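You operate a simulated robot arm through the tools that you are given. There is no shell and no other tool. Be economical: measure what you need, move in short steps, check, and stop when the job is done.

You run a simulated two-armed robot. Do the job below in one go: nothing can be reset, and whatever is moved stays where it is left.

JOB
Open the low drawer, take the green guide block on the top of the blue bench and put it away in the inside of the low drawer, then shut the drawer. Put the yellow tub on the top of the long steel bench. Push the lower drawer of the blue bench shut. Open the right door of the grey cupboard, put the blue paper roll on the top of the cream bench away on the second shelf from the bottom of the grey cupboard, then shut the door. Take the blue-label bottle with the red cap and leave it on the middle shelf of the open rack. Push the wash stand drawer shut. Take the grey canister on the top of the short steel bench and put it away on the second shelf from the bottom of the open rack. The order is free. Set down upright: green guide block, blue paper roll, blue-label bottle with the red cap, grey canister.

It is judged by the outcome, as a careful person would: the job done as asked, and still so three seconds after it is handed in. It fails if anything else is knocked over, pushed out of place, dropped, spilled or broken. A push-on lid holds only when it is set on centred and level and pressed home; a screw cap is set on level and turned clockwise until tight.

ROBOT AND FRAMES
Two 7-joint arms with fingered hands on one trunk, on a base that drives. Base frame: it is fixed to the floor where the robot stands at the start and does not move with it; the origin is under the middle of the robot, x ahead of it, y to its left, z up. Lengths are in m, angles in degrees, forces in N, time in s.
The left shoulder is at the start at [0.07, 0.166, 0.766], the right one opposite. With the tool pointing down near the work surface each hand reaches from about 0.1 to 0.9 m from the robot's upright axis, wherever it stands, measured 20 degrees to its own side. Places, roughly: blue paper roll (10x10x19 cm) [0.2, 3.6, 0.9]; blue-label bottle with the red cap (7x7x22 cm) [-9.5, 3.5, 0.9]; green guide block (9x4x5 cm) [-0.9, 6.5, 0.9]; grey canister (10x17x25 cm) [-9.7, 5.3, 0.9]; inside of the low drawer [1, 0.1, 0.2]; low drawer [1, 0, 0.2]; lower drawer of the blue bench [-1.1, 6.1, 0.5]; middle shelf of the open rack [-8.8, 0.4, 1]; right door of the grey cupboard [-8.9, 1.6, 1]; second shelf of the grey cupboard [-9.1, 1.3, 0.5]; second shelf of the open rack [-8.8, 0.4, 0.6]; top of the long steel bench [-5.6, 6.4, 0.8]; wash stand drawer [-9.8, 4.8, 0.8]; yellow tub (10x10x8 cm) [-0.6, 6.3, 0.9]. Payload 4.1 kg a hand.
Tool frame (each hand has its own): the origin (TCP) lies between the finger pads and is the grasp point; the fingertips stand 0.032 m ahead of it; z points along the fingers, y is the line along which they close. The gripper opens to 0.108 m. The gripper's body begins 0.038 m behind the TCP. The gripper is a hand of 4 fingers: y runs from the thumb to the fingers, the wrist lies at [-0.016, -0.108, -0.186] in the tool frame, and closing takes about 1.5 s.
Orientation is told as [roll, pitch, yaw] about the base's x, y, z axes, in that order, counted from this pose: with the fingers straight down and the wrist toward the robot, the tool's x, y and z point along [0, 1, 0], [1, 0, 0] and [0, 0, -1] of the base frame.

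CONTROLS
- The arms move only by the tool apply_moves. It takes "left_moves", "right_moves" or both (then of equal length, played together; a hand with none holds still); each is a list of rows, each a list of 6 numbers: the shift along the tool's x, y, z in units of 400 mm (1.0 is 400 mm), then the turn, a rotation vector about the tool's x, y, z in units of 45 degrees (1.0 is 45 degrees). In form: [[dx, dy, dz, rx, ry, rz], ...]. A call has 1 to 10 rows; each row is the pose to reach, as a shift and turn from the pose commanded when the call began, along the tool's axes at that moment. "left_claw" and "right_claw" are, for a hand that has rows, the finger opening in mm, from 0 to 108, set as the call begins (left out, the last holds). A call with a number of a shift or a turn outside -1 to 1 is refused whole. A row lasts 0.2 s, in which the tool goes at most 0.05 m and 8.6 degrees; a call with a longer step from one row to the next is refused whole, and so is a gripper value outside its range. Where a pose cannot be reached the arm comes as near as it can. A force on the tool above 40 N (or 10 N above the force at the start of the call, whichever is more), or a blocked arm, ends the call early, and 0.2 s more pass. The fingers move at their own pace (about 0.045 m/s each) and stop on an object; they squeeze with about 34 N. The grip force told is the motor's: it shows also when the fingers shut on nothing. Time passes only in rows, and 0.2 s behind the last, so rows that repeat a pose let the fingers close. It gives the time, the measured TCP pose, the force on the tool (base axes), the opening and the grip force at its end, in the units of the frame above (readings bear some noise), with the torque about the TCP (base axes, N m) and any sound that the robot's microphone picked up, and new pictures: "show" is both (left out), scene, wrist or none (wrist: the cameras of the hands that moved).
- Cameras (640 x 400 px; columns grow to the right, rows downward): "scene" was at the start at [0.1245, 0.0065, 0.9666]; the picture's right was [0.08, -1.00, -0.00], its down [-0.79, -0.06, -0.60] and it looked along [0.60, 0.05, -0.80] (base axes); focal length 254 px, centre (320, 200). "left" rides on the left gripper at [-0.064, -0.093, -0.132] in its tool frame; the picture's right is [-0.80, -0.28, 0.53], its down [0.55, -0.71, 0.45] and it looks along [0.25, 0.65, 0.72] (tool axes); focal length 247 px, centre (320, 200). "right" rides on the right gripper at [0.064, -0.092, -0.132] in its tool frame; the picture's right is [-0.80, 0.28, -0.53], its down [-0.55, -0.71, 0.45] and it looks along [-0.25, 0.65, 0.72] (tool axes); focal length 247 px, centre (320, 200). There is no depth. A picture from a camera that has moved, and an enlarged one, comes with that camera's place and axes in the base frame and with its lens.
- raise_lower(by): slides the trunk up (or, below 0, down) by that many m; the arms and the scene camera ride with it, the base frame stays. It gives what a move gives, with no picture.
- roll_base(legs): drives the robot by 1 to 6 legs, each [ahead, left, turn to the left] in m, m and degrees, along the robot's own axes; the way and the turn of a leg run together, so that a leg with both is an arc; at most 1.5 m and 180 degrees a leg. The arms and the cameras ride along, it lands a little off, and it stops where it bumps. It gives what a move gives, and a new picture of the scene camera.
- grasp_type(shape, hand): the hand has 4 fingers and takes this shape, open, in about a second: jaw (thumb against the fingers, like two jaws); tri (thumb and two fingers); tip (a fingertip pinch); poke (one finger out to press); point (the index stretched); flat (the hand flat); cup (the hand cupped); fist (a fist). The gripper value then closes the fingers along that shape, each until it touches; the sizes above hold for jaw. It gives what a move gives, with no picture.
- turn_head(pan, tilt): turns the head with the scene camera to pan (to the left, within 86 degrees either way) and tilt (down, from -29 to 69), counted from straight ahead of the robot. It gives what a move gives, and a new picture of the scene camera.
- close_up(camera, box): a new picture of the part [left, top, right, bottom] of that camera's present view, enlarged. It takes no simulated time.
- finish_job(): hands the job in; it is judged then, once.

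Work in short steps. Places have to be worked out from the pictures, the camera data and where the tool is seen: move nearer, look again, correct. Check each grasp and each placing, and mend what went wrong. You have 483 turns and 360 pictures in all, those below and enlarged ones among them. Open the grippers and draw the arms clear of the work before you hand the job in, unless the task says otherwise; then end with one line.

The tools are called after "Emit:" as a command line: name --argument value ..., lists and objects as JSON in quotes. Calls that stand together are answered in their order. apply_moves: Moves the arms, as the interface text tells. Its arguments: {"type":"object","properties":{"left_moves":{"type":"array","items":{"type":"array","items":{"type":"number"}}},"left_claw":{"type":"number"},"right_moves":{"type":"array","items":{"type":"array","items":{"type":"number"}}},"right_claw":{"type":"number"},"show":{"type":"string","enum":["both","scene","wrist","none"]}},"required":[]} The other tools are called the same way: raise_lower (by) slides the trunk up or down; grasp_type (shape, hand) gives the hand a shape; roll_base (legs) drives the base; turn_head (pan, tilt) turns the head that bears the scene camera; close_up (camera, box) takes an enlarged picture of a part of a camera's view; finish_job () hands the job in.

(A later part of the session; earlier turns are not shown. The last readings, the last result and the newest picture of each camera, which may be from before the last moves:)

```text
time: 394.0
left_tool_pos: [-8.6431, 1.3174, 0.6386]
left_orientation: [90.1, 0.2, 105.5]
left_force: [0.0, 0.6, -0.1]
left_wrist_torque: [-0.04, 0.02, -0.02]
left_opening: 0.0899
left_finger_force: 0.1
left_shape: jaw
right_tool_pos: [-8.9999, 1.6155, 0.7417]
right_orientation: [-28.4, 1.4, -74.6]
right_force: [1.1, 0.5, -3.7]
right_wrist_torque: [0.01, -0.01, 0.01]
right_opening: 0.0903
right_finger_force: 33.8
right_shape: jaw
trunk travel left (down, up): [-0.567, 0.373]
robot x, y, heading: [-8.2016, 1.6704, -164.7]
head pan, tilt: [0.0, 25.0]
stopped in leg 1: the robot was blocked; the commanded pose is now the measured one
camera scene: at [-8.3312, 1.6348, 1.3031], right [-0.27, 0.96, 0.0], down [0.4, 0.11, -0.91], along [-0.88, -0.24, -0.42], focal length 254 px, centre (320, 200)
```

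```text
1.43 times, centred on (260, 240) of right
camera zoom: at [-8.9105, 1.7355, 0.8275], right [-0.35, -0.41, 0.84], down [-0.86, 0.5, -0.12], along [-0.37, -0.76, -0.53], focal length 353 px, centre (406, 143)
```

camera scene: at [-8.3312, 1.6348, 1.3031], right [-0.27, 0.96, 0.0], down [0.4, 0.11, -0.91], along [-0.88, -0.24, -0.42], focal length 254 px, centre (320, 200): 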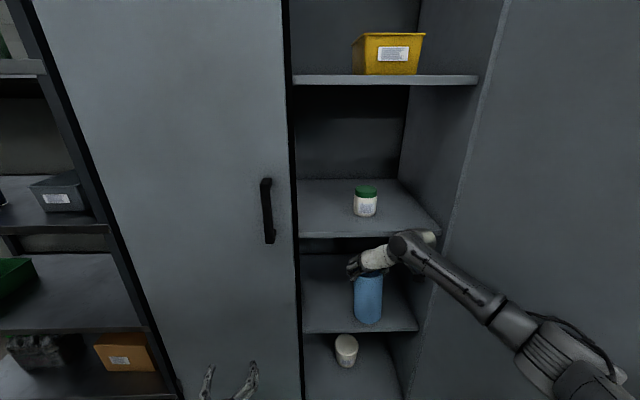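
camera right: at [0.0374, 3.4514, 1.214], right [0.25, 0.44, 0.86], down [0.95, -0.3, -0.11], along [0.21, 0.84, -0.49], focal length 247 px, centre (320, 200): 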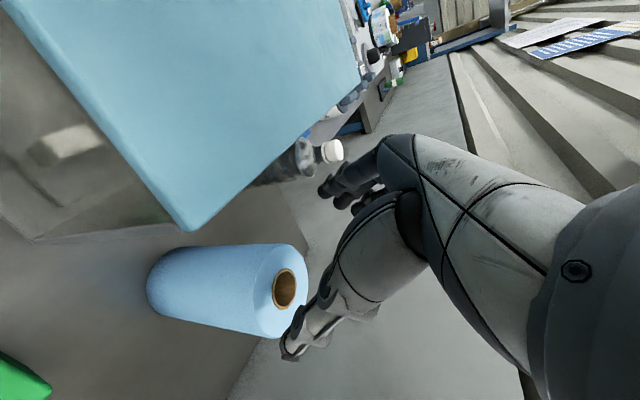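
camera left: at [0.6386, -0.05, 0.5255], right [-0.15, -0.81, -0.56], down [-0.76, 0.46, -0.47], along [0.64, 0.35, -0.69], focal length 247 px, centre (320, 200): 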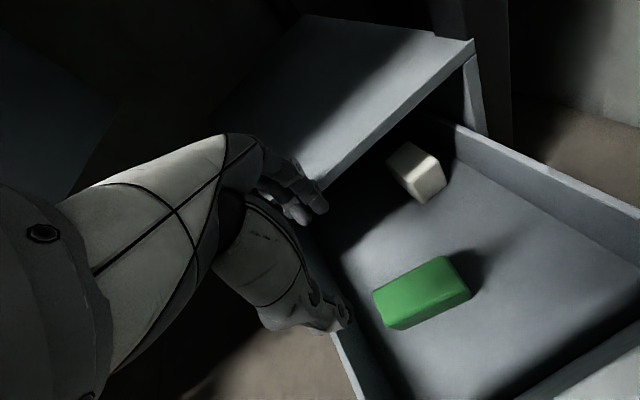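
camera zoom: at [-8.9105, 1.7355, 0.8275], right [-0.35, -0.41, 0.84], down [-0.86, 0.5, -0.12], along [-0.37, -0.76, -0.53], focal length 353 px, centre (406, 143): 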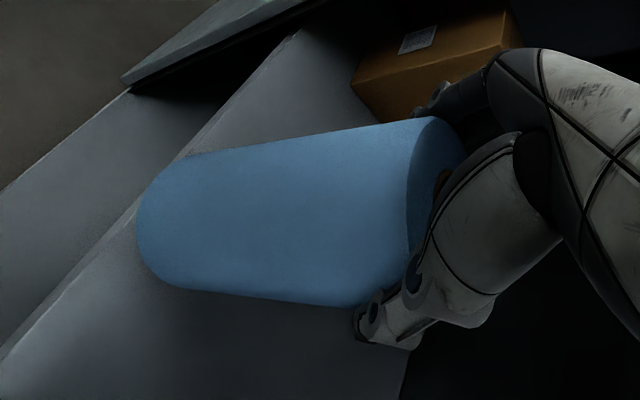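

The roll is over the shelf. Lower it gently onto the surface.

Emit:
apply_moves --right_moves '[[0.0125, 0, 0.022, 0, 0, 0], [0.025, 0, 0.043, 0, 0, 0], [0.034, 0, 0.06, 0, 0, 0], [0.041, 0, 0.071, 0, 0, 0]]' --show "none"

Emit:
close_up --camera "right" --box '[60, 100, 460, 380]'

```text
time: 395.0
left_tool_pos: [-8.645, 1.318, 0.6362]
left_orientation: [89.8, 0.2, 105.4]
left_force: [-0.2, 0.5, -0.2]
left_wrist_torque: [0.0, -0.01, 0.01]
left_opening: 0.09
left_finger_force: 0.1
left_shape: jaw
right_tool_pos: [-9.0013, 1.6168, 0.7048]
right_orientation: [-28.1, 1.3, -74.7]
right_force: [0.3, 0.6, -4.1]
right_wrist_torque: [0.0, -0.07, 0.02]
right_opening: 0.0903
right_finger_force: 34.0
right_shape: jaw
trunk travel left (down, up): [-0.567, 0.373]
robot x, y, heading: [-8.1998, 1.6722, -164.7]
head pan, tilt: [0.0, 25.0]
```

```text
1.43 times, centred on (260, 240) of right
camera zoom: at [-8.9131, 1.7359, 0.7907], right [-0.36, -0.41, 0.84], down [-0.86, 0.5, -0.12], along [-0.37, -0.76, -0.53], focal length 353 px, centre (406, 143)
```

zoom: 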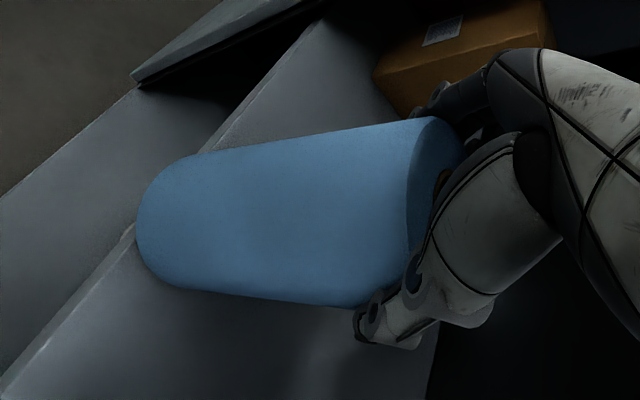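

The shelf edge is at v≈-8.085, so the roll's centre is only 3 cm inside. I'll advance another 3.5 cm with the arm before setting it down.

Emit:
apply_moves --right_moves '[[-0.035, 0.01, 0.02, 0, 0, 0], [-0.065, 0.02, 0.04, 0, 0, 0], [-0.076, 0.02, 0.044, 0, 0, 0]]' --show "none"

```text
time: 395.8
left_tool_pos: [-8.6345, 1.3219, 0.6442]
left_orientation: [90.8, 0.1, 105.3]
left_force: [0.3, 0.6, 0.0]
left_wrist_torque: [0.0, -0.04, -0.01]
left_opening: 0.09
left_finger_force: 0.1
left_shape: jaw
right_tool_pos: [-9.0158, 1.6078, 0.7034]
right_orientation: [-28.0, 1.2, -74.7]
right_force: [0.1, -0.3, -2.5]
right_wrist_torque: [-0.05, 0.01, 0.01]
right_opening: 0.0905
right_finger_force: 34.4
right_shape: jaw
trunk travel left (down, up): [-0.567, 0.373]
robot x, y, heading: [-8.1962, 1.6731, -164.7]
head pan, tilt: [0.0, 25.0]
```

Moved about 2 cm. Now lower until contact.

Emit:
apply_moves --right_moves '[[0.01, 0, 0.017, 0, 0, 0], [0.02, 0, 0.034, 0, 0, 0], [0.03, 0, 0.05, 0, 0, 0], [0.038, 0, 0.065, 0, 0, 0]]' --show "none"

Emit:
close_up --camera "right" --box '[60, 100, 460, 380]'

```text
time: 397.0
left_tool_pos: [-8.6412, 1.3197, 0.6414]
left_orientation: [90.4, 0.1, 105.4]
left_force: [0.4, -0.3, 0.1]
left_wrist_torque: [0.02, -0.01, 0.03]
left_opening: 0.09
left_finger_force: 0.1
left_shape: jaw
right_tool_pos: [-9.0316, 1.5998, 0.6887]
right_orientation: [-29.5, 1.0, -74.8]
right_force: [4.3, 1.5, 32.8]
right_wrist_torque: [-0.21, 0.21, 0.06]
right_opening: 0.0881
right_finger_force: 34.0
right_shape: jaw
trunk travel left (down, up): [-0.567, 0.373]
robot x, y, heading: [-8.2003, 1.6713, -164.6]
head pan, tilt: [0.0, 25.0]
stopped in row 4 (right hand): the force on the tool passed its limit at 42 N (the readings are from after the stop); the commanded pose is now the measured one
```

```text
1.43 times, centred on (260, 240) of right
camera zoom: at [-8.9414, 1.7203, 0.7726], right [-0.34, -0.4, 0.85], down [-0.86, 0.5, -0.11], along [-0.38, -0.77, -0.52], focal length 353 px, centre (406, 143)
```

zoom: 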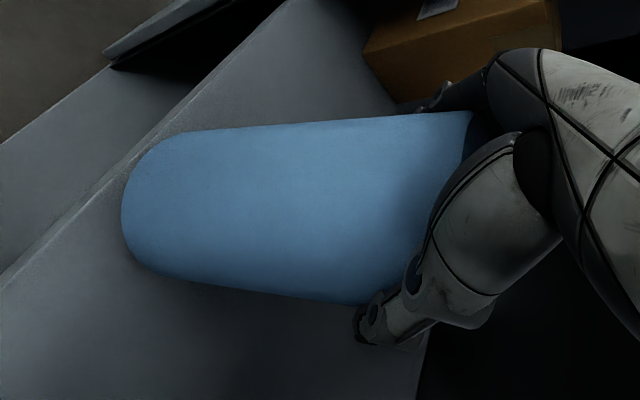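

Roll stands on the shelf with its base inside the edge. Ease the load and open the hand.

Emit:
apply_moves --right_moves '[[-0.005, 0, -0.009, 0, 0, 0], [-0.005, 0, -0.009, 0, 0, 0], [-0.005, 0, -0.009, 0, 0, 0], [-0.005, 0, -0.009, 0, 0, 0]]' --right_claw 108 --show "none"

Emit:
close_up --camera "right" --box '[60, 100, 460, 380]'

```text
time: 398.0
left_tool_pos: [-8.6443, 1.3188, 0.6381]
left_orientation: [90.2, 0.1, 105.5]
left_force: [0.6, -0.5, 0.3]
left_wrist_torque: [0.0, 0.03, 0.01]
left_opening: 0.0896
left_finger_force: 0.0
left_shape: jaw
right_tool_pos: [-9.0338, 1.6008, 0.6827]
right_orientation: [-28.7, 1.2, -74.7]
right_force: [0.9, 0.8, 3.6]
right_wrist_torque: [0.0, 0.01, -0.01]
right_opening: 0.1077
right_finger_force: 0.1
right_shape: jaw
trunk travel left (down, up): [-0.567, 0.373]
robot x, y, heading: [-8.201, 1.672, -164.6]
head pan, tilt: [0.0, 25.0]
```

```text
1.43 times, centred on (260, 240) of right
camera zoom: at [-8.9442, 1.7205, 0.7688], right [-0.35, -0.41, 0.84], down [-0.86, 0.5, -0.12], along [-0.38, -0.76, -0.52], focal length 353 px, centre (406, 143)
```

zoom: 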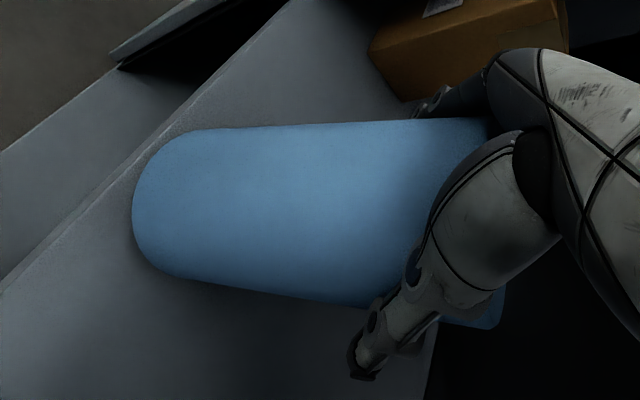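

The roll stands free. Withdraw the hand along the finger axis.

Emit:
apply_moves --right_moves '[[0, 0, -0.06, 0, 0, 0], [0, 0, -0.12, 0, 0, 0], [0, 0, -0.18, 0, 0, 0], [0, 0, -0.24, 0, 0, 0]]' --show "none"

Emit:
roll_base --legs '[[-0.3, 0.0, 0]]'

```text
time: 399.0
left_tool_pos: [-8.6421, 1.32, 0.6428]
left_orientation: [90.2, 0.3, 105.3]
left_force: [3.2, 0.7, 2.0]
left_wrist_torque: [0.03, -0.05, -0.02]
left_opening: 0.0898
left_finger_force: 0.1
left_shape: jaw
right_tool_pos: [-8.9891, 1.6195, 0.7727]
right_orientation: [-28.7, 1.4, -75.3]
right_force: [12.2, 22.3, -40.6]
right_wrist_torque: [-5.04, 1.46, -0.58]
right_opening: 0.1079
right_finger_force: 0.0
right_shape: jaw
trunk travel left (down, up): [-0.567, 0.373]
robot x, y, heading: [-8.1992, 1.6721, -164.7]
head pan, tilt: [0.0, 25.0]
```

```text
time: 401.0
left_tool_pos: [-8.3576, 1.3975, 0.6373]
left_orientation: [89.9, 0.3, 105.4]
left_force: [-0.2, -0.2, -0.3]
left_wrist_torque: [0.0, 0.01, -0.01]
left_opening: 0.0901
left_finger_force: 0.0
left_shape: jaw
right_tool_pos: [-8.7028, 1.6913, 0.7698]
right_orientation: [-28.6, 1.2, -74.8]
right_force: [-0.3, 0.6, 0.8]
right_wrist_torque: [0.02, -0.02, -0.01]
right_opening: 0.1082
right_finger_force: 0.0
right_shape: jaw
trunk travel left (down, up): [-0.567, 0.373]
robot x, y, heading: [-7.9071, 1.7519, -164.6]
head pan, tilt: [0.0, 25.0]
camera scene: at [-8.0474, 1.7143, 1.3026], right [-0.27, 0.96, 0.0], down [0.41, 0.11, -0.91], along [-0.87, -0.24, -0.42], focal length 254 px, centre (320, 200)
```

scene: 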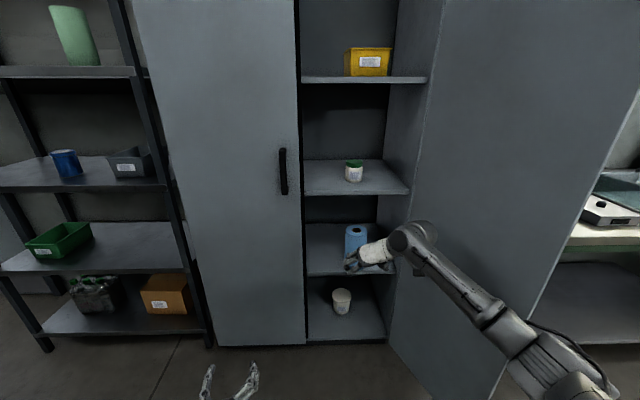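

The roll stands on the second shelf and nothing else was disturbed. I'll back off and raise the trunk to see the door edge, then shut it with the left hand.

Emit:
roll_base --legs '[[-0.5, -0.35, 0]]'

Emit:
raise_lower --by 0.37

Emit:
close_up --camera "scene" --box '[150, 0, 590, 400]'

```text
time: 404.5
left_tool_pos: [-7.9631, 1.8708, 0.6352]
left_orientation: [89.9, 0.2, 105.2]
left_force: [0.2, -0.3, 0.7]
left_wrist_torque: [0.04, -0.02, 0.03]
left_opening: 0.09
left_finger_force: 0.2
left_shape: jaw
right_tool_pos: [-8.3078, 2.1674, 0.7674]
right_orientation: [-28.5, 1.2, -75.0]
right_force: [0.3, 1.0, -0.1]
right_wrist_torque: [-0.03, 0.04, 0.04]
right_opening: 0.108
right_finger_force: 0.0
right_shape: jaw
trunk travel left (down, up): [-0.567, 0.373]
robot x, y, heading: [-7.5148, 2.2216, -164.6]
head pan, tilt: [0.0, 25.0]
camera scene: at [-7.6526, 2.1874, 1.3025], right [-0.26, 0.96, 0.0], down [0.41, 0.11, -0.91], along [-0.87, -0.24, -0.42], focal length 254 px, centre (320, 200)
```

scene: 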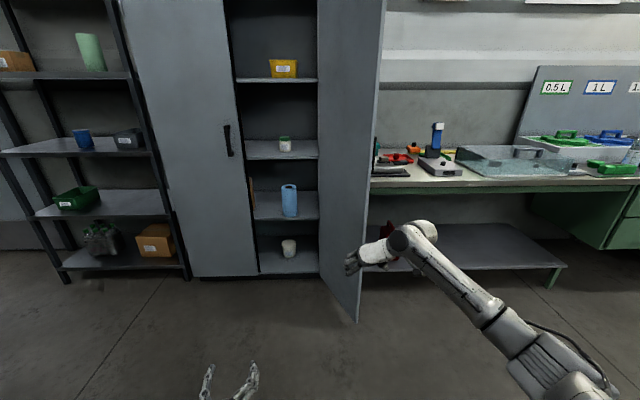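

```text
time: 408.1
left_tool_pos: [-7.964, 1.8716, 1.0076]
left_orientation: [89.8, 0.2, 105.3]
left_force: [0.7, -0.3, 0.4]
left_wrist_torque: [0.0, -0.01, 0.01]
left_opening: 0.0899
left_finger_force: 0.1
left_shape: jaw
right_tool_pos: [-8.3079, 2.1656, 1.138]
right_orientation: [-28.7, 1.2, -74.9]
right_force: [0.0, 1.0, -0.7]
right_wrist_torque: [-0.04, 0.0, -0.01]
right_opening: 0.108
right_finger_force: 0.1
right_shape: jaw
trunk travel left (down, up): [-0.937, 0.003]
robot x, y, heading: [-7.5199, 2.2228, -164.9]
head pan, tilt: [0.0, 25.0]
```

```text
1.00 times, centred on (370, 200) of scene (not enlarged: the box is as wide or as high as the picture)
camera zoom: at [-7.6531, 2.1869, 1.6724], right [-0.26, 0.96, 0.0], down [0.41, 0.11, -0.91], along [-0.87, -0.24, -0.42], focal length 254 px, centre (270, 200)
```

zoom: 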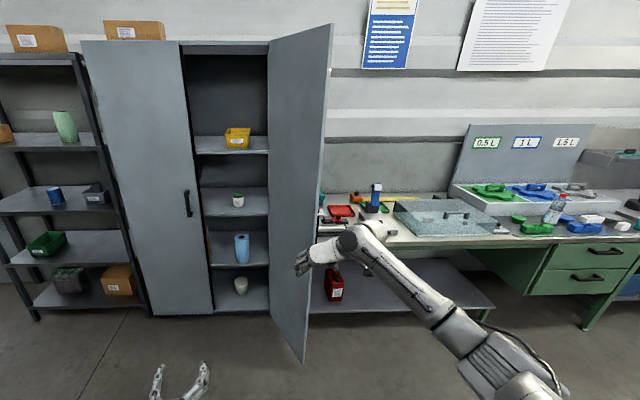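

Roll is in place, and the red-capped bottle is visible on the green bench. The door's free edge is at u≈4.61, v≈-7.68 (about 116° open). I'll move the left hand around to its outer side.

Emit:
roll_base --legs '[[0, -0.6, -2], [0.68, 0, 0]]'

```text
time: 414.8
left_tool_pos: [-8.787, 2.314, 1.0069]
left_orientation: [89.9, 0.2, 103.3]
left_force: [-0.3, -1.0, 0.0]
left_wrist_torque: [0.02, 0.02, -0.04]
left_opening: 0.09
left_finger_force: 0.1
left_shape: jaw
right_tool_pos: [-9.1202, 2.6199, 1.1383]
right_orientation: [-28.6, 1.2, -76.8]
right_force: [-0.5, 0.2, 0.1]
right_wrist_torque: [-0.01, 0.05, 0.01]
right_opening: 0.1082
right_finger_force: 0.1
right_shape: jaw
trunk travel left (down, up): [-0.937, 0.003]
robot x, y, heading: [-8.326, 2.6505, -166.6]
head pan, tilt: [0.0, 25.0]
camera scene: at [-8.4654, 2.6189, 1.6726], right [-0.23, 0.97, 0.0], down [0.41, 0.1, -0.91], along [-0.88, -0.21, -0.42], focal length 254 px, centre (320, 200)
```

scene: 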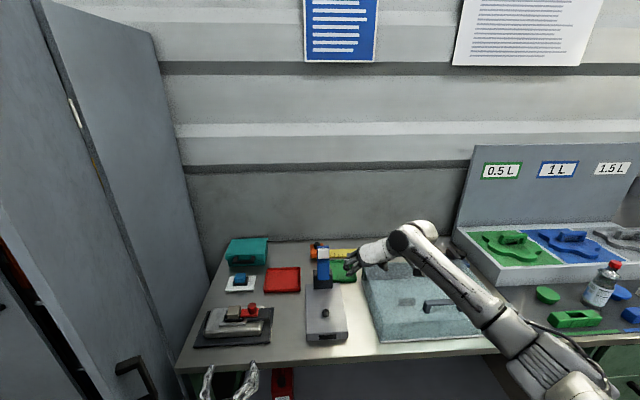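

I'll lift the right hand clear of the bench tools, then move a little further in and sweep left against the door's outer face.

Emit:
apply_moves --right_moves '[[0.05, 0, -0.07, 0, 0, 0], [0.1, 0, -0.14, 0, 0, 0], [0.15, 0, -0.21, 0, 0, 0], [0.2, 0, -0.28, 0, 0, 0], [0.25, 0, -0.35, 0, 0, 0]]' --show "none"

Emit:
roll_base --legs '[[0.06, 0, 0], [0, 0.2, 0], [0, 0.15, 0]]'

```text
time: 416.0
left_tool_pos: [-8.7859, 2.3142, 1.0078]
left_orientation: [89.9, 0.3, 103.3]
left_force: [1.0, 0.0, -0.8]
left_wrist_torque: [0.0, -0.01, 0.03]
left_opening: 0.0898
left_finger_force: 0.1
left_shape: jaw
right_tool_pos: [-8.9683, 2.6547, 1.2133]
right_orientation: [-28.7, 1.1, -77.0]
right_force: [0.0, -0.3, 0.7]
right_wrist_torque: [-0.04, 0.02, 0.01]
right_opening: 0.1079
right_finger_force: 0.1
right_shape: jaw
trunk travel left (down, up): [-0.937, 0.003]
robot x, y, heading: [-8.3254, 2.6512, -166.4]
head pan, tilt: [0.0, 25.0]
```

```text
time: 418.0
left_tool_pos: [-8.7979, 2.1812, 1.0021]
left_orientation: [89.1, 0.3, 102.9]
left_force: [-1.0, -0.1, 0.5]
left_wrist_torque: [-0.02, -0.01, 0.01]
left_opening: 0.0897
left_finger_force: 0.0
left_shape: jaw
right_tool_pos: [-8.9887, 2.5165, 1.2149]
right_orientation: [-29.0, 0.7, -77.0]
right_force: [0.0, 0.1, 0.6]
right_wrist_torque: [-0.04, -0.01, 0.01]
right_opening: 0.108
right_finger_force: 0.1
right_shape: jaw
trunk travel left (down, up): [-0.937, 0.003]
robot x, y, heading: [-8.3516, 2.5041, -166.5]
head pan, tilt: [0.0, 25.0]
stopped in leg 2: the robot was blocked; the commanded pose is now the measured one
camera scene: at [-8.482, 2.4844, 1.6738], right [-0.23, 0.97, -0.01], down [0.41, 0.09, -0.91], along [-0.88, -0.21, -0.42], focal length 254 px, centre (320, 200)
```

scene: 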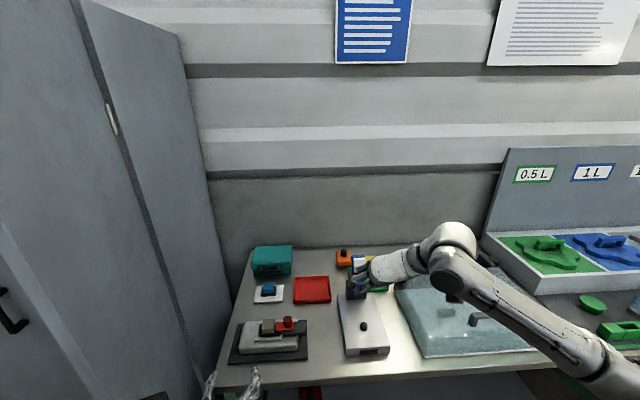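

The left arm's elbow meets the door edge. The right forearm can do it better from the front: I'll back out, shift left, and reach the right hand around the door's outer side.

Emit:
roll_base --legs '[[-0.4, -0.05, 0], [0, 0.55, 3.3]]'

Emit:
apply_moves --right_moves '[[-0.047, -0.08, 0.027, 0, 0, 0], [-0.094, -0.16, 0.054, 0, 0, 0], [-0.14, -0.24, 0.081, 0, 0, 0], [-0.187, -0.32, 0.108, 0, 0, 0], [-0.234, -0.4, 0.135, 0, 0, 0], [-0.28, -0.475, 0.1625, 0, 0, 0]]' --right_claw 20 --show "scene"

```text
time: 418.7
left_tool_pos: [-8.7941, 2.1749, 0.9972]
left_orientation: [88.6, -0.1, 103.2]
left_force: [-0.6, -0.5, -1.0]
left_wrist_torque: [-0.03, 0.02, -0.03]
left_opening: 0.0899
left_finger_force: 0.1
left_shape: jaw
right_tool_pos: [-8.9857, 2.5082, 1.216]
right_orientation: [-28.7, 1.1, -77.0]
right_force: [-0.2, -0.9, 0.6]
right_wrist_torque: [0.01, 0.05, -0.03]
right_opening: 0.1077
right_finger_force: 0.0
right_shape: jaw
trunk travel left (down, up): [-0.937, 0.003]
robot x, y, heading: [-8.3464, 2.5032, -166.4]
head pan, tilt: [0.0, 25.0]
stopped in leg 1: the robot was blocked; the commanded pose is now the measured one
camera scene: at [-8.48, 2.4732, 1.6733], right [-0.23, 0.97, 0.0], down [0.41, 0.1, -0.91], along [-0.88, -0.21, -0.42], focal length 254 px, centre (320, 200)
```

scene: 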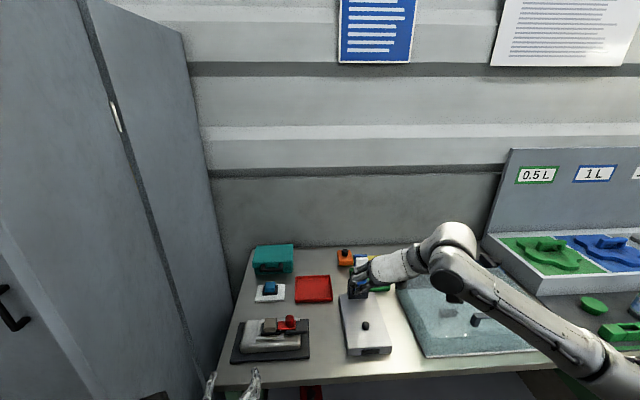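

```text
time: 420.1
left_tool_pos: [-8.7959, 2.1764, 0.9954]
left_orientation: [88.5, -0.1, 103.1]
left_force: [-0.3, -0.3, 0.8]
left_wrist_torque: [0.01, 0.0, 0.0]
left_opening: 0.0902
left_finger_force: 0.1
left_shape: jaw
right_tool_pos: [-9.1547, 2.6648, 1.215]
right_orientation: [-28.8, 1.0, -76.9]
right_force: [-0.5, 0.0, 0.3]
right_wrist_torque: [-0.02, -0.03, 0.01]
right_opening: 0.0204
right_finger_force: 0.0
right_shape: jaw
trunk travel left (down, up): [-0.937, 0.003]
robot x, y, heading: [-8.3498, 2.508, -166.8]
head pan, tilt: [0.0, 25.0]
camera scene: at [-8.4807, 2.4752, 1.673], right [-0.23, 0.97, 0.0], down [0.41, 0.09, -0.91], along [-0.88, -0.21, -0.42], focal length 254 px, centre (320, 200)
```

scene: 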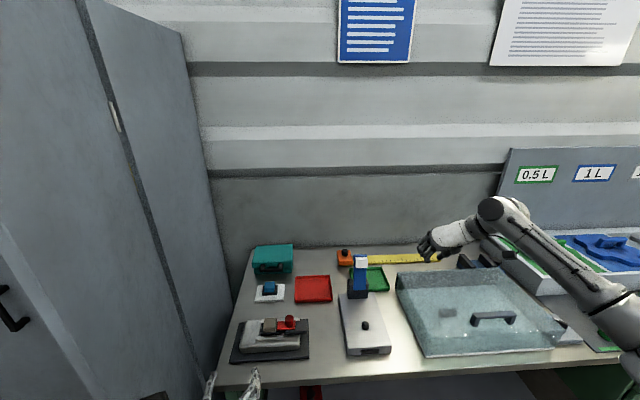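

Backing is blocked too, so something on the left is caught. Look left.

Emit:
turn_head --pan 45 --tilt 45

```text
time: 421.2
left_tool_pos: [-8.7955, 2.1751, 0.9964]
left_orientation: [88.6, -0.1, 103.0]
left_force: [0.7, -0.2, -0.2]
left_wrist_torque: [-0.02, -0.03, 0.03]
left_opening: 0.0899
left_finger_force: 0.1
left_shape: jaw
right_tool_pos: [-9.1552, 2.6647, 1.2146]
right_orientation: [-28.8, 1.1, -77.0]
right_force: [-0.1, -0.3, -0.1]
right_wrist_torque: [0.01, -0.01, 0.01]
right_opening: 0.0203
right_finger_force: 0.0
right_shape: jaw
trunk travel left (down, up): [-0.937, 0.003]
robot x, y, heading: [-8.3497, 2.5049, -166.8]
head pan, tilt: [45.0, 45.0]
camera scene: at [-8.4333, 2.4265, 1.6424], right [-0.85, 0.53, 0.0], down [0.37, 0.6, -0.71], along [-0.37, -0.6, -0.7], focal length 254 px, centre (320, 200)
```

scene: 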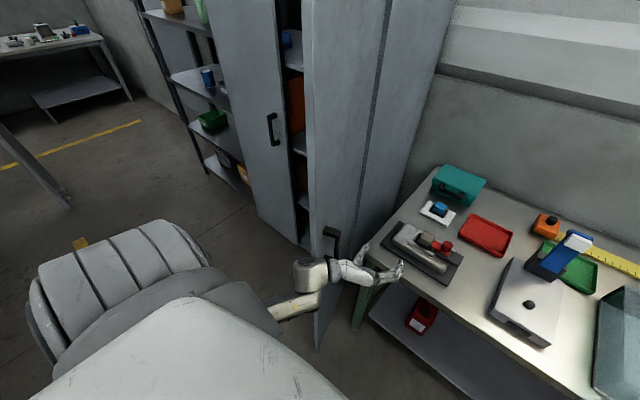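

The door has already swung to about 80°, and the left wrist is against its handle. I'll ease the hand right to unjam, then push left and forward along the closing arc.

Emit:
roll_base --legs '[[0.0, -0.06, 0], [0.08, 0.0, 0], [0.0, 0.2, 0]]'

```text
time: 422.7
left_tool_pos: [-8.8473, 2.2221, 0.9872]
left_orientation: [87.6, -0.8, 103.0]
left_force: [0.5, 0.5, -0.4]
left_wrist_torque: [0.04, 0.02, -0.05]
left_opening: 0.09
left_finger_force: 0.0
left_shape: jaw
right_tool_pos: [-9.2165, 2.6972, 1.2152]
right_orientation: [-28.7, 1.3, -76.4]
right_force: [0.0, -0.7, 0.3]
right_wrist_torque: [0.02, 0.03, -0.03]
right_opening: 0.0203
right_finger_force: 0.0
right_shape: jaw
trunk travel left (down, up): [-0.937, 0.003]
robot x, y, heading: [-8.4056, 2.5517, -166.5]
head pan, tilt: [45.0, 45.0]
stopped in leg 2: the robot was blocked; the commanded pose is now the measured one
camera scene: at [-8.4946, 2.4625, 1.6414], right [-0.85, 0.52, 0.0], down [0.37, 0.61, -0.7], along [-0.37, -0.6, -0.71], focal length 254 px, centre (320, 200)
```

scene: 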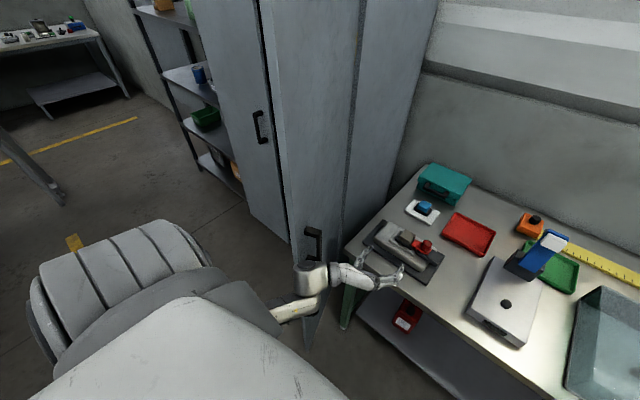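

Now push left with a slight retreat so the forearm isn't jammed on the edge.

Emit:
roll_base --legs '[[-0.03, 0.0, 0], [0.0, 0.12, 0]]'

```text
time: 424.2
left_tool_pos: [-8.8086, 2.1859, 0.9872]
left_orientation: [87.3, -0.5, 102.8]
left_force: [0.2, 0.4, 0.8]
left_wrist_torque: [0.0, -0.01, 0.04]
left_opening: 0.0898
left_finger_force: 0.1
left_shape: jaw
right_tool_pos: [-9.1791, 2.6583, 1.2092]
right_orientation: [-28.5, 0.9, -76.5]
right_force: [-0.3, 0.9, -0.4]
right_wrist_torque: [-0.06, -0.03, 0.0]
right_opening: 0.02
right_finger_force: 0.1
right_shape: jaw
trunk travel left (down, up): [-0.937, 0.003]
robot x, y, heading: [-8.3624, 2.4998, -166.7]
head pan, tilt: [45.0, 45.0]
stopped in leg 2: the robot was blocked; the commanded pose is now the measured one
camera scene: at [-8.4592, 2.4281, 1.6418], right [-0.85, 0.52, 0.0], down [0.37, 0.6, -0.71], along [-0.37, -0.61, -0.71], focal length 254 px, centre (320, 200)
```

scene: 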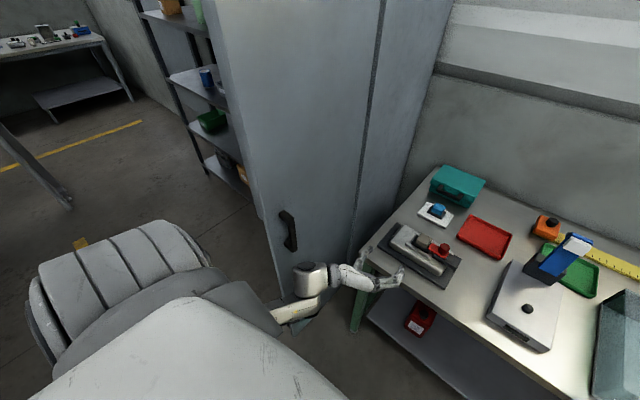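

Door swung to about 45°. Back off a little and then push it shut from the front with the left hand.

Emit:
roll_base --legs '[[-0.3, 0.0, 0], [0.0, 0.3, 3.5]]'

```text
time: 427.9
left_tool_pos: [-8.4147, 1.9333, 0.9872]
left_orientation: [87.4, -0.5, 106.3]
left_force: [-0.2, -0.3, 0.1]
left_wrist_torque: [0.03, 0.01, 0.02]
left_opening: 0.09
left_finger_force: 0.0
left_shape: jaw
right_tool_pos: [-8.8125, 2.3841, 1.2123]
right_orientation: [-28.6, 0.9, -73.1]
right_force: [0.0, -1.0, 0.8]
right_wrist_torque: [0.01, -0.02, -0.01]
right_opening: 0.0199
right_finger_force: 0.1
right_shape: jaw
trunk travel left (down, up): [-0.937, 0.003]
robot x, y, heading: [-7.9926, 2.2783, -163.1]
head pan, tilt: [45.0, 45.0]
camera scene: at [-8.0786, 2.1939, 1.6419], right [-0.88, 0.47, 0.0], down [0.33, 0.62, -0.71], along [-0.33, -0.63, -0.71], focal length 254 px, centre (320, 200)
```

scene: 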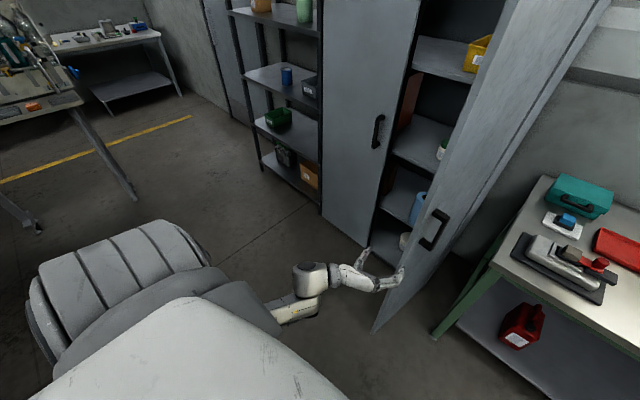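

The door reopened slightly as I left. The right hand is already on its outer side, so I'll tuck the left hand back and sweep left with the right arm.

Emit:
apply_moves --left_moves '[[0, -0.05, -0.1, 0, 0, 0], [0, -0.1, -0.2, 0, 0, 0], [0, -0.15, -0.3, 0, 0, 0]]' --show "none"

Emit:
roll_base --legs '[[0.13, 0.0, 0], [0.0, 0.4, 0]]'

```text
time: 428.7
left_tool_pos: [-8.2815, 1.9072, 0.9916]
left_orientation: [87.4, -0.8, 106.2]
left_force: [0.0, -0.4, 1.4]
left_wrist_torque: [0.01, -0.01, -0.03]
left_opening: 0.0898
left_finger_force: 0.1
left_shape: jaw
right_tool_pos: [-8.8091, 2.3814, 1.2129]
right_orientation: [-28.6, 1.1, -73.0]
right_force: [0.2, 0.6, 0.9]
right_wrist_torque: [0.0, -0.03, 0.01]
right_opening: 0.0202
right_finger_force: 0.0
right_shape: jaw
trunk travel left (down, up): [-0.937, 0.003]
robot x, y, heading: [-7.9884, 2.2767, -163.0]
head pan, tilt: [45.0, 45.0]
```

```text
time: 432.1
left_tool_pos: [-8.2895, 1.4856, 0.9908]
left_orientation: [87.4, -0.5, 106.4]
left_force: [0.1, -0.1, -0.1]
left_wrist_torque: [0.0, -0.02, 0.01]
left_opening: 0.0901
left_finger_force: 0.0
left_shape: jaw
right_tool_pos: [-8.8174, 1.9602, 1.2125]
right_orientation: [-28.6, 1.0, -73.1]
right_force: [-0.5, -0.1, 0.0]
right_wrist_torque: [-0.01, 0.01, -0.01]
right_opening: 0.02
right_finger_force: 0.0
right_shape: jaw
trunk travel left (down, up): [-0.937, 0.003]
robot x, y, heading: [-8.0016, 1.8514, -162.8]
head pan, tilt: [45.0, 45.0]
camera scene: at [-8.0853, 1.7707, 1.6419], right [-0.88, 0.47, 0.0], down [0.33, 0.62, -0.71], along [-0.33, -0.63, -0.71], focal length 254 px, centre (320, 200)
```

scene: 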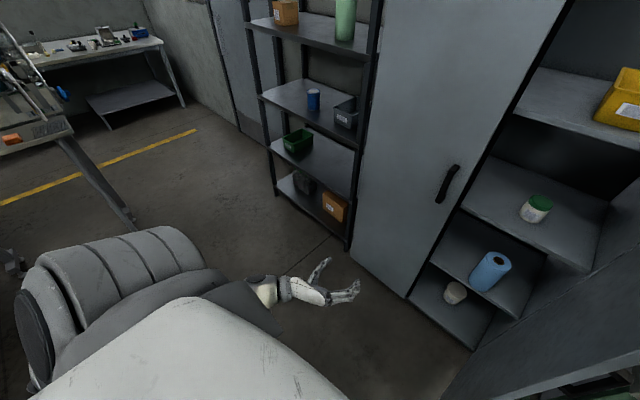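

Continue sweeping left, and turn the head forward to watch.

Emit:
roll_base --legs '[[0.0, 0.2, 0]]'

Emit:
turn_head --pan -10 --tilt 35

```text
time: 433.7
left_tool_pos: [-8.2306, 1.2957, 0.992]
left_orientation: [87.4, -0.7, 106.2]
left_force: [-0.4, 1.2, 0.3]
left_wrist_torque: [0.03, 0.01, 0.02]
left_opening: 0.0899
left_finger_force: 0.1
left_shape: jaw
right_tool_pos: [-8.7612, 1.7698, 1.2123]
right_orientation: [-28.6, 1.0, -73.1]
right_force: [0.4, -0.6, 0.4]
right_wrist_torque: [-0.01, 0.02, 0.0]
right_opening: 0.0199
right_finger_force: 0.0
right_shape: jaw
trunk travel left (down, up): [-0.937, 0.003]
robot x, y, heading: [-7.9406, 1.6612, -162.9]
head pan, tilt: [45.0, 45.0]
camera scene: at [-8.0266, 1.5799, 1.642], right [-0.88, 0.47, 0.0], down [0.33, 0.62, -0.71], along [-0.33, -0.63, -0.71], focal length 254 px, centre (320, 200)
```

scene: 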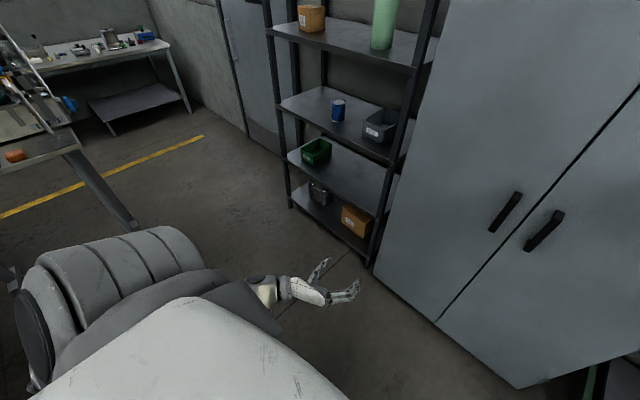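

```text
time: 434.9
left_tool_pos: [-8.231, 1.293, 0.992]
left_orientation: [87.5, -0.6, 106.3]
left_force: [-0.5, -0.9, -0.8]
left_wrist_torque: [0.0, -0.02, 0.0]
left_opening: 0.09
left_finger_force: 0.0
left_shape: jaw
right_tool_pos: [-8.7593, 1.7681, 1.212]
right_orientation: [-28.6, 1.2, -73.2]
right_force: [0.5, -0.3, 0.8]
right_wrist_torque: [0.04, 0.01, 0.02]
right_opening: 0.02
right_finger_force: 0.0
right_shape: jaw
trunk travel left (down, up): [-0.937, 0.003]
robot x, y, heading: [-7.9352, 1.6665, -163.0]
head pan, tilt: [-10.0, 35.0]
camera scene: at [-8.0754, 1.6389, 1.6567], right [-0.12, 0.99, 0.0], down [0.57, 0.07, -0.82], along [-0.81, -0.1, -0.57], focal length 254 px, centre (320, 200)
```

scene: 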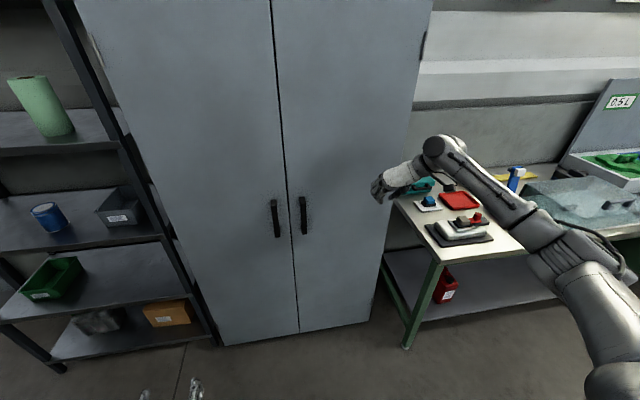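

The door has swung shut. I'll press it gently with the right fingertips to make sure.

Emit:
roll_base --legs '[[0.12, 0.0, 0], [0.07, 0.0, 0]]'

Emit:
close_up --camera "scene" --box '[160, 0, 460, 300]'

```text
time: 436.8
left_tool_pos: [-8.3967, 1.243, 0.9917]
left_orientation: [87.7, -0.7, 106.1]
left_force: [0.2, 0.0, -0.3]
left_wrist_torque: [-0.03, 0.0, -0.03]
left_opening: 0.09
left_finger_force: 0.0
left_shape: jaw
right_tool_pos: [-8.9195, 1.7169, 1.2111]
right_orientation: [-27.4, 1.1, -72.6]
right_force: [9.2, 4.9, -3.1]
right_wrist_torque: [0.13, -0.21, 0.06]
right_opening: 0.0201
right_finger_force: 0.0
right_shape: jaw
trunk travel left (down, up): [-0.937, 0.003]
robot x, y, heading: [-8.1088, 1.6154, -163.3]
head pan, tilt: [-10.0, 35.0]
stopped in leg 2: the force on the tool passed its limit at 111 N (the readings are from after the stop); the commanded pose is now the measured one
camera scene: at [-8.2396, 1.5878, 1.657], right [-0.12, 0.99, 0.0], down [0.57, 0.07, -0.82], along [-0.81, -0.1, -0.57], focal length 254 px, centre (320, 200)
```

scene: 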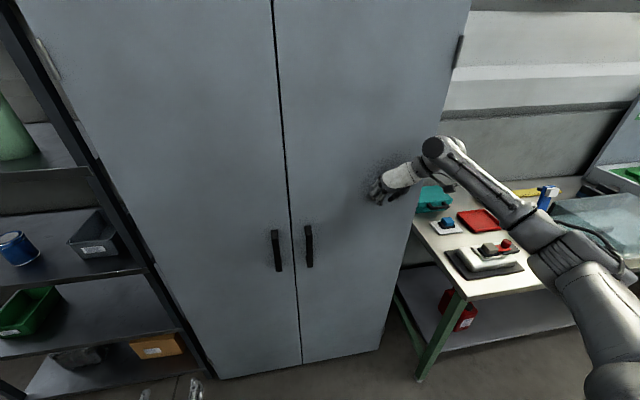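

```text
1.33 times, centred on (310, 150) of scene
camera zoom: at [-8.2396, 1.5878, 1.657], right [-0.12, 0.99, 0.0], down [0.57, 0.07, -0.82], along [-0.81, -0.1, -0.57], focal length 338 px, centre (333, 267)
```

zoom: 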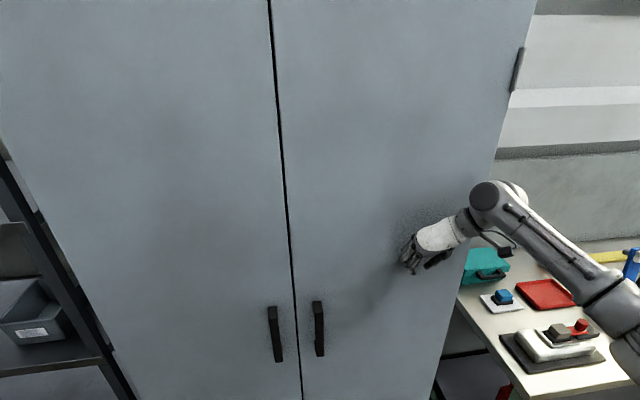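

Door is firmly shut. Next the red-capped bottle, near [-9.5, 3.57] at the green bench's front. I'll back off, strafe right, and level the right hand into the horizontal side pose.

Emit:
roll_base --legs '[[-0.5, 0, 0.3], [0, -1.4, 0], [0, -0.68, 0]]'

Emit:
apply_moves --right_moves '[[0.067, 0.04, 0.033, 0, -0.17, 0], [0.133, 0.08, 0.067, 0, -0.34, 0], [0.2, 0.125, 0.1, 0, -0.51, 0], [0.267, 0.167, 0.133, 0, -0.68, 0], [0.333, 0.21, 0.167, 0, -0.85, 0], [0.4, 0.25, 0.2, 0, -1.0, 0]]' --right_claw 100 --show "scene"

```text
time: 449.6
left_tool_pos: [-8.5074, 3.3818, 0.9927]
left_orientation: [87.5, -0.7, 105.6]
left_force: [-0.1, 0.0, 0.5]
left_wrist_torque: [-0.01, -0.02, 0.01]
left_opening: 0.0897
left_finger_force: 0.1
left_shape: jaw
right_tool_pos: [-9.0269, 3.862, 1.2094]
right_orientation: [-27.4, 0.9, -73.1]
right_force: [0.4, 0.1, -1.2]
right_wrist_torque: [-0.01, 0.02, -0.03]
right_opening: 0.0201
right_finger_force: 0.1
right_shape: jaw
trunk travel left (down, up): [-0.937, 0.003]
robot x, y, heading: [-8.2132, 3.7502, -163.6]
head pan, tilt: [-10.0, 35.0]
camera scene: at [-8.349, 3.7249, 1.6567], right [-0.11, 0.99, 0.0], down [0.57, 0.06, -0.82], along [-0.81, -0.09, -0.57], focal length 254 px, centre (320, 200)
```

scene: 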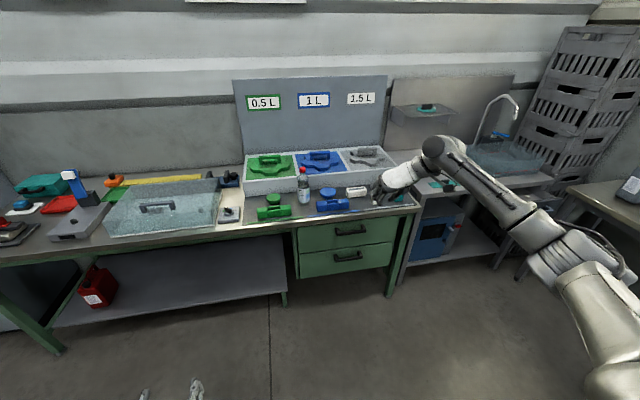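

```text
time: 451.1
left_tool_pos: [-8.5087, 3.3827, 0.9918]
left_orientation: [87.5, -0.6, 105.6]
left_force: [0.5, -0.7, -0.4]
left_wrist_torque: [-0.02, -0.01, 0.0]
left_opening: 0.0901
left_finger_force: 0.1
left_shape: jaw
right_tool_pos: [-8.8974, 3.7994, 1.0654]
right_orientation: [-72.6, 0.9, -73.0]
right_force: [-0.6, -0.2, 0.2]
right_wrist_torque: [-0.01, 0.05, 0.03]
right_opening: 0.0999
right_finger_force: 0.1
right_shape: jaw
trunk travel left (down, up): [-0.937, 0.003]
robot x, y, heading: [-8.2169, 3.7546, -163.9]
head pan, tilt: [-10.0, 35.0]
camera scene: at [-8.3485, 3.7259, 1.6569], right [-0.11, 0.99, 0.0], down [0.57, 0.06, -0.82], along [-0.81, -0.09, -0.57], focal length 254 px, centre (320, 200)
```

scene: 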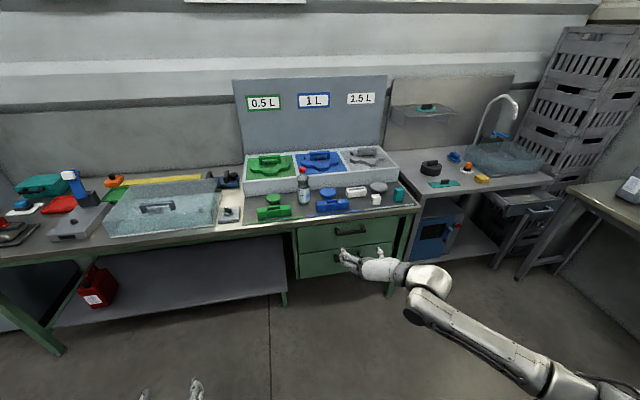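

Emit:
close_up --camera "scene" --box '[220, 130, 420, 250]'

```text
3.20 times, centred on (320, 190) of scene
camera zoom: at [-8.3485, 3.7259, 1.6569], right [-0.11, 0.99, 0.0], down [0.57, 0.06, -0.82], along [-0.81, -0.09, -0.57], focal length 812 px, centre (320, 232)
```

zoom: 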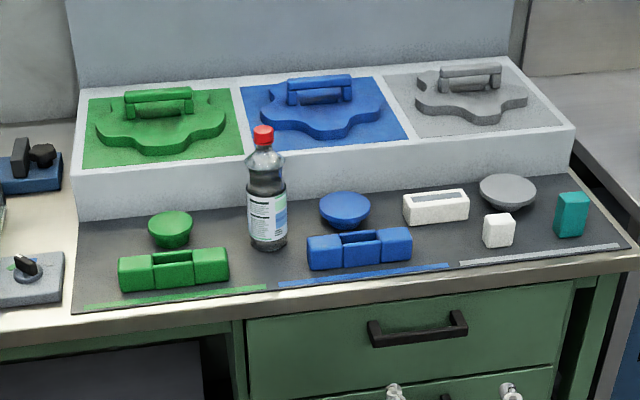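

Bottle base ≈ [-9.44, 3.516], bench z≈0.865, standing between two low blocks. I'll level the hand at z≈0.985, align, and move to about 15 cm in front.

Emit:
apply_moves --right_moves '[[0.06, 0, 0.02, 0, -0.13, 0], [0.12, 0, 0.04, 0, -0.26, 0], [0.19, 0, 0.06, 0, -0.387, 0]]' --right_claw 95 --show "none"

Emit:
roll_base --legs '[[0.44, 0.11, 0]]'

Emit:
close_up --camera "scene" --box '[200, 120, 440, 320]'

Emit:
close_up --camera "right" --box '[0, 0, 640, 400]'

```text
time: 451.9
left_tool_pos: [-8.5082, 3.3817, 0.9929]
left_orientation: [87.4, -0.5, 105.6]
left_force: [0.1, 0.0, 0.2]
left_wrist_torque: [0.03, -0.01, -0.02]
left_opening: 0.0899
left_finger_force: 0.2
left_shape: jaw
right_tool_pos: [-8.8983, 3.8006, 0.9836]
right_orientation: [-89.9, 0.9, -73.1]
right_force: [-0.4, 0.1, 0.5]
right_wrist_torque: [-0.01, 0.0, 0.0]
right_opening: 0.0953
right_finger_force: 0.0
right_shape: jaw
trunk travel left (down, up): [-0.937, 0.003]
robot x, y, heading: [-8.216, 3.75, -163.7]
head pan, tilt: [-10.0, 35.0]
```

```text
time: 454.6
left_tool_pos: [-8.9002, 3.1547, 0.9916]
left_orientation: [87.4, -0.6, 105.4]
left_force: [-0.3, 0.8, 0.4]
left_wrist_torque: [0.01, 0.01, 0.04]
left_opening: 0.09
left_finger_force: 0.2
left_shape: jaw
right_tool_pos: [-9.2894, 3.5753, 0.9846]
right_orientation: [-90.0, 1.0, -73.3]
right_force: [-0.1, -0.2, -0.2]
right_wrist_torque: [0.01, -0.03, 0.01]
right_opening: 0.0953
right_finger_force: 0.0
right_shape: jaw
trunk travel left (down, up): [-0.937, 0.003]
robot x, y, heading: [-8.6069, 3.5192, -163.9]
head pan, tilt: [-10.0, 35.0]
camera scene: at [-8.7405, 3.4979, 1.6568], right [-0.11, 0.99, 0.0], down [0.57, 0.06, -0.82], along [-0.81, -0.09, -0.57], focal length 254 px, centre (320, 200)
```

scene: 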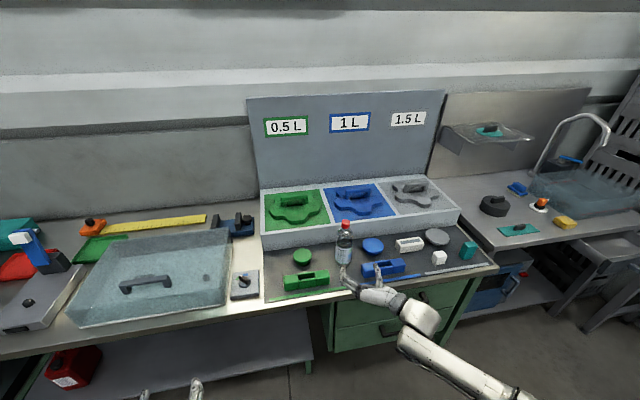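

```text
2.00 times, centred on (320, 220) of scene
camera zoom: at [-8.7405, 3.4979, 1.6568], right [-0.11, 0.99, 0.0], down [0.57, 0.06, -0.82], along [-0.81, -0.09, -0.57], focal length 508 px, centre (320, 160)
```

zoom: 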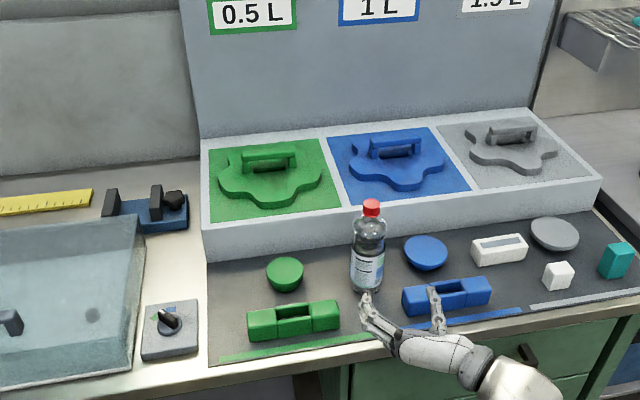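

```text
1.00 times, centred on (320, 200) of right (not enlarged: the box is as wide or as high as the picture)
camera zoom: at [-9.1924, 3.702, 0.9209], right [0.59, -0.13, 0.79], down [-0.63, 0.54, 0.56], along [-0.5, -0.83, 0.24], focal length 247 px, centre (320, 200)
```

zoom: 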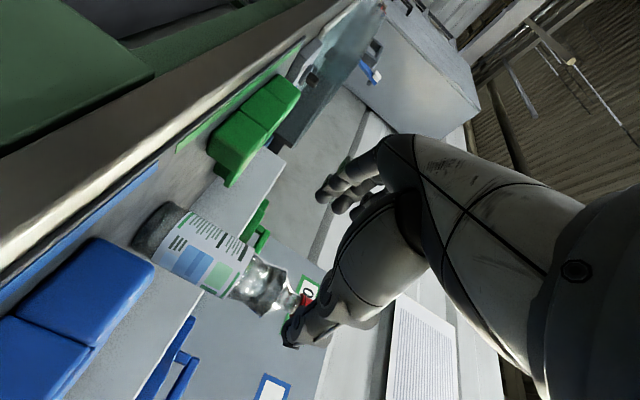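

Bottle is 15 cm ahead and 2 cm left of the hand axis. Shift and advance 10 cm, then check.

Emit:
apply_moves --right_moves '[[0, 0.048, 0.05, 0, 0, 0], [0, 0.048, 0.15, 0, 0, 0], [0, 0.048, 0.25, 0, 0, 0]]' --show "wrist"

```text
time: 455.4
left_tool_pos: [-8.9033, 3.154, 0.9906]
left_orientation: [87.3, -0.7, 105.5]
left_force: [0.8, -0.8, -1.1]
left_wrist_torque: [-0.01, -0.02, 0.0]
left_opening: 0.0897
left_finger_force: 0.0
left_shape: jaw
right_tool_pos: [-9.3824, 3.5262, 0.9833]
right_orientation: [-89.7, 1.0, -73.2]
right_force: [-0.2, 0.1, 0.7]
right_wrist_torque: [0.0, -0.04, 0.0]
right_opening: 0.0951
right_finger_force: 0.0
right_shape: jaw
trunk travel left (down, up): [-0.937, 0.003]
robot x, y, heading: [-8.6019, 3.5224, -164.1]
head pan, tilt: [-10.0, 35.0]
camera right: at [-9.2843, 3.6549, 0.9186], right [0.59, -0.13, 0.79], down [-0.63, 0.54, 0.56], along [-0.5, -0.83, 0.23], focal length 247 px, centre (320, 200)
```

right: 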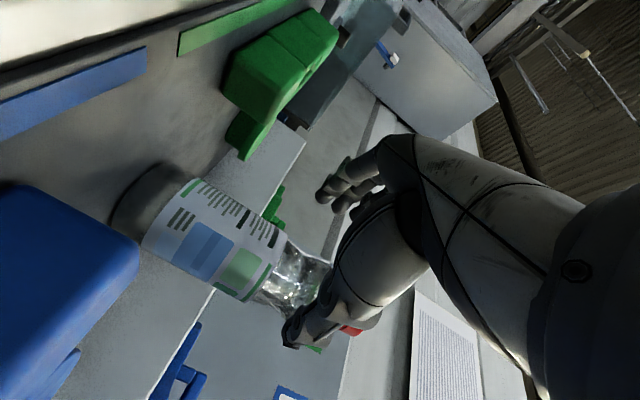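

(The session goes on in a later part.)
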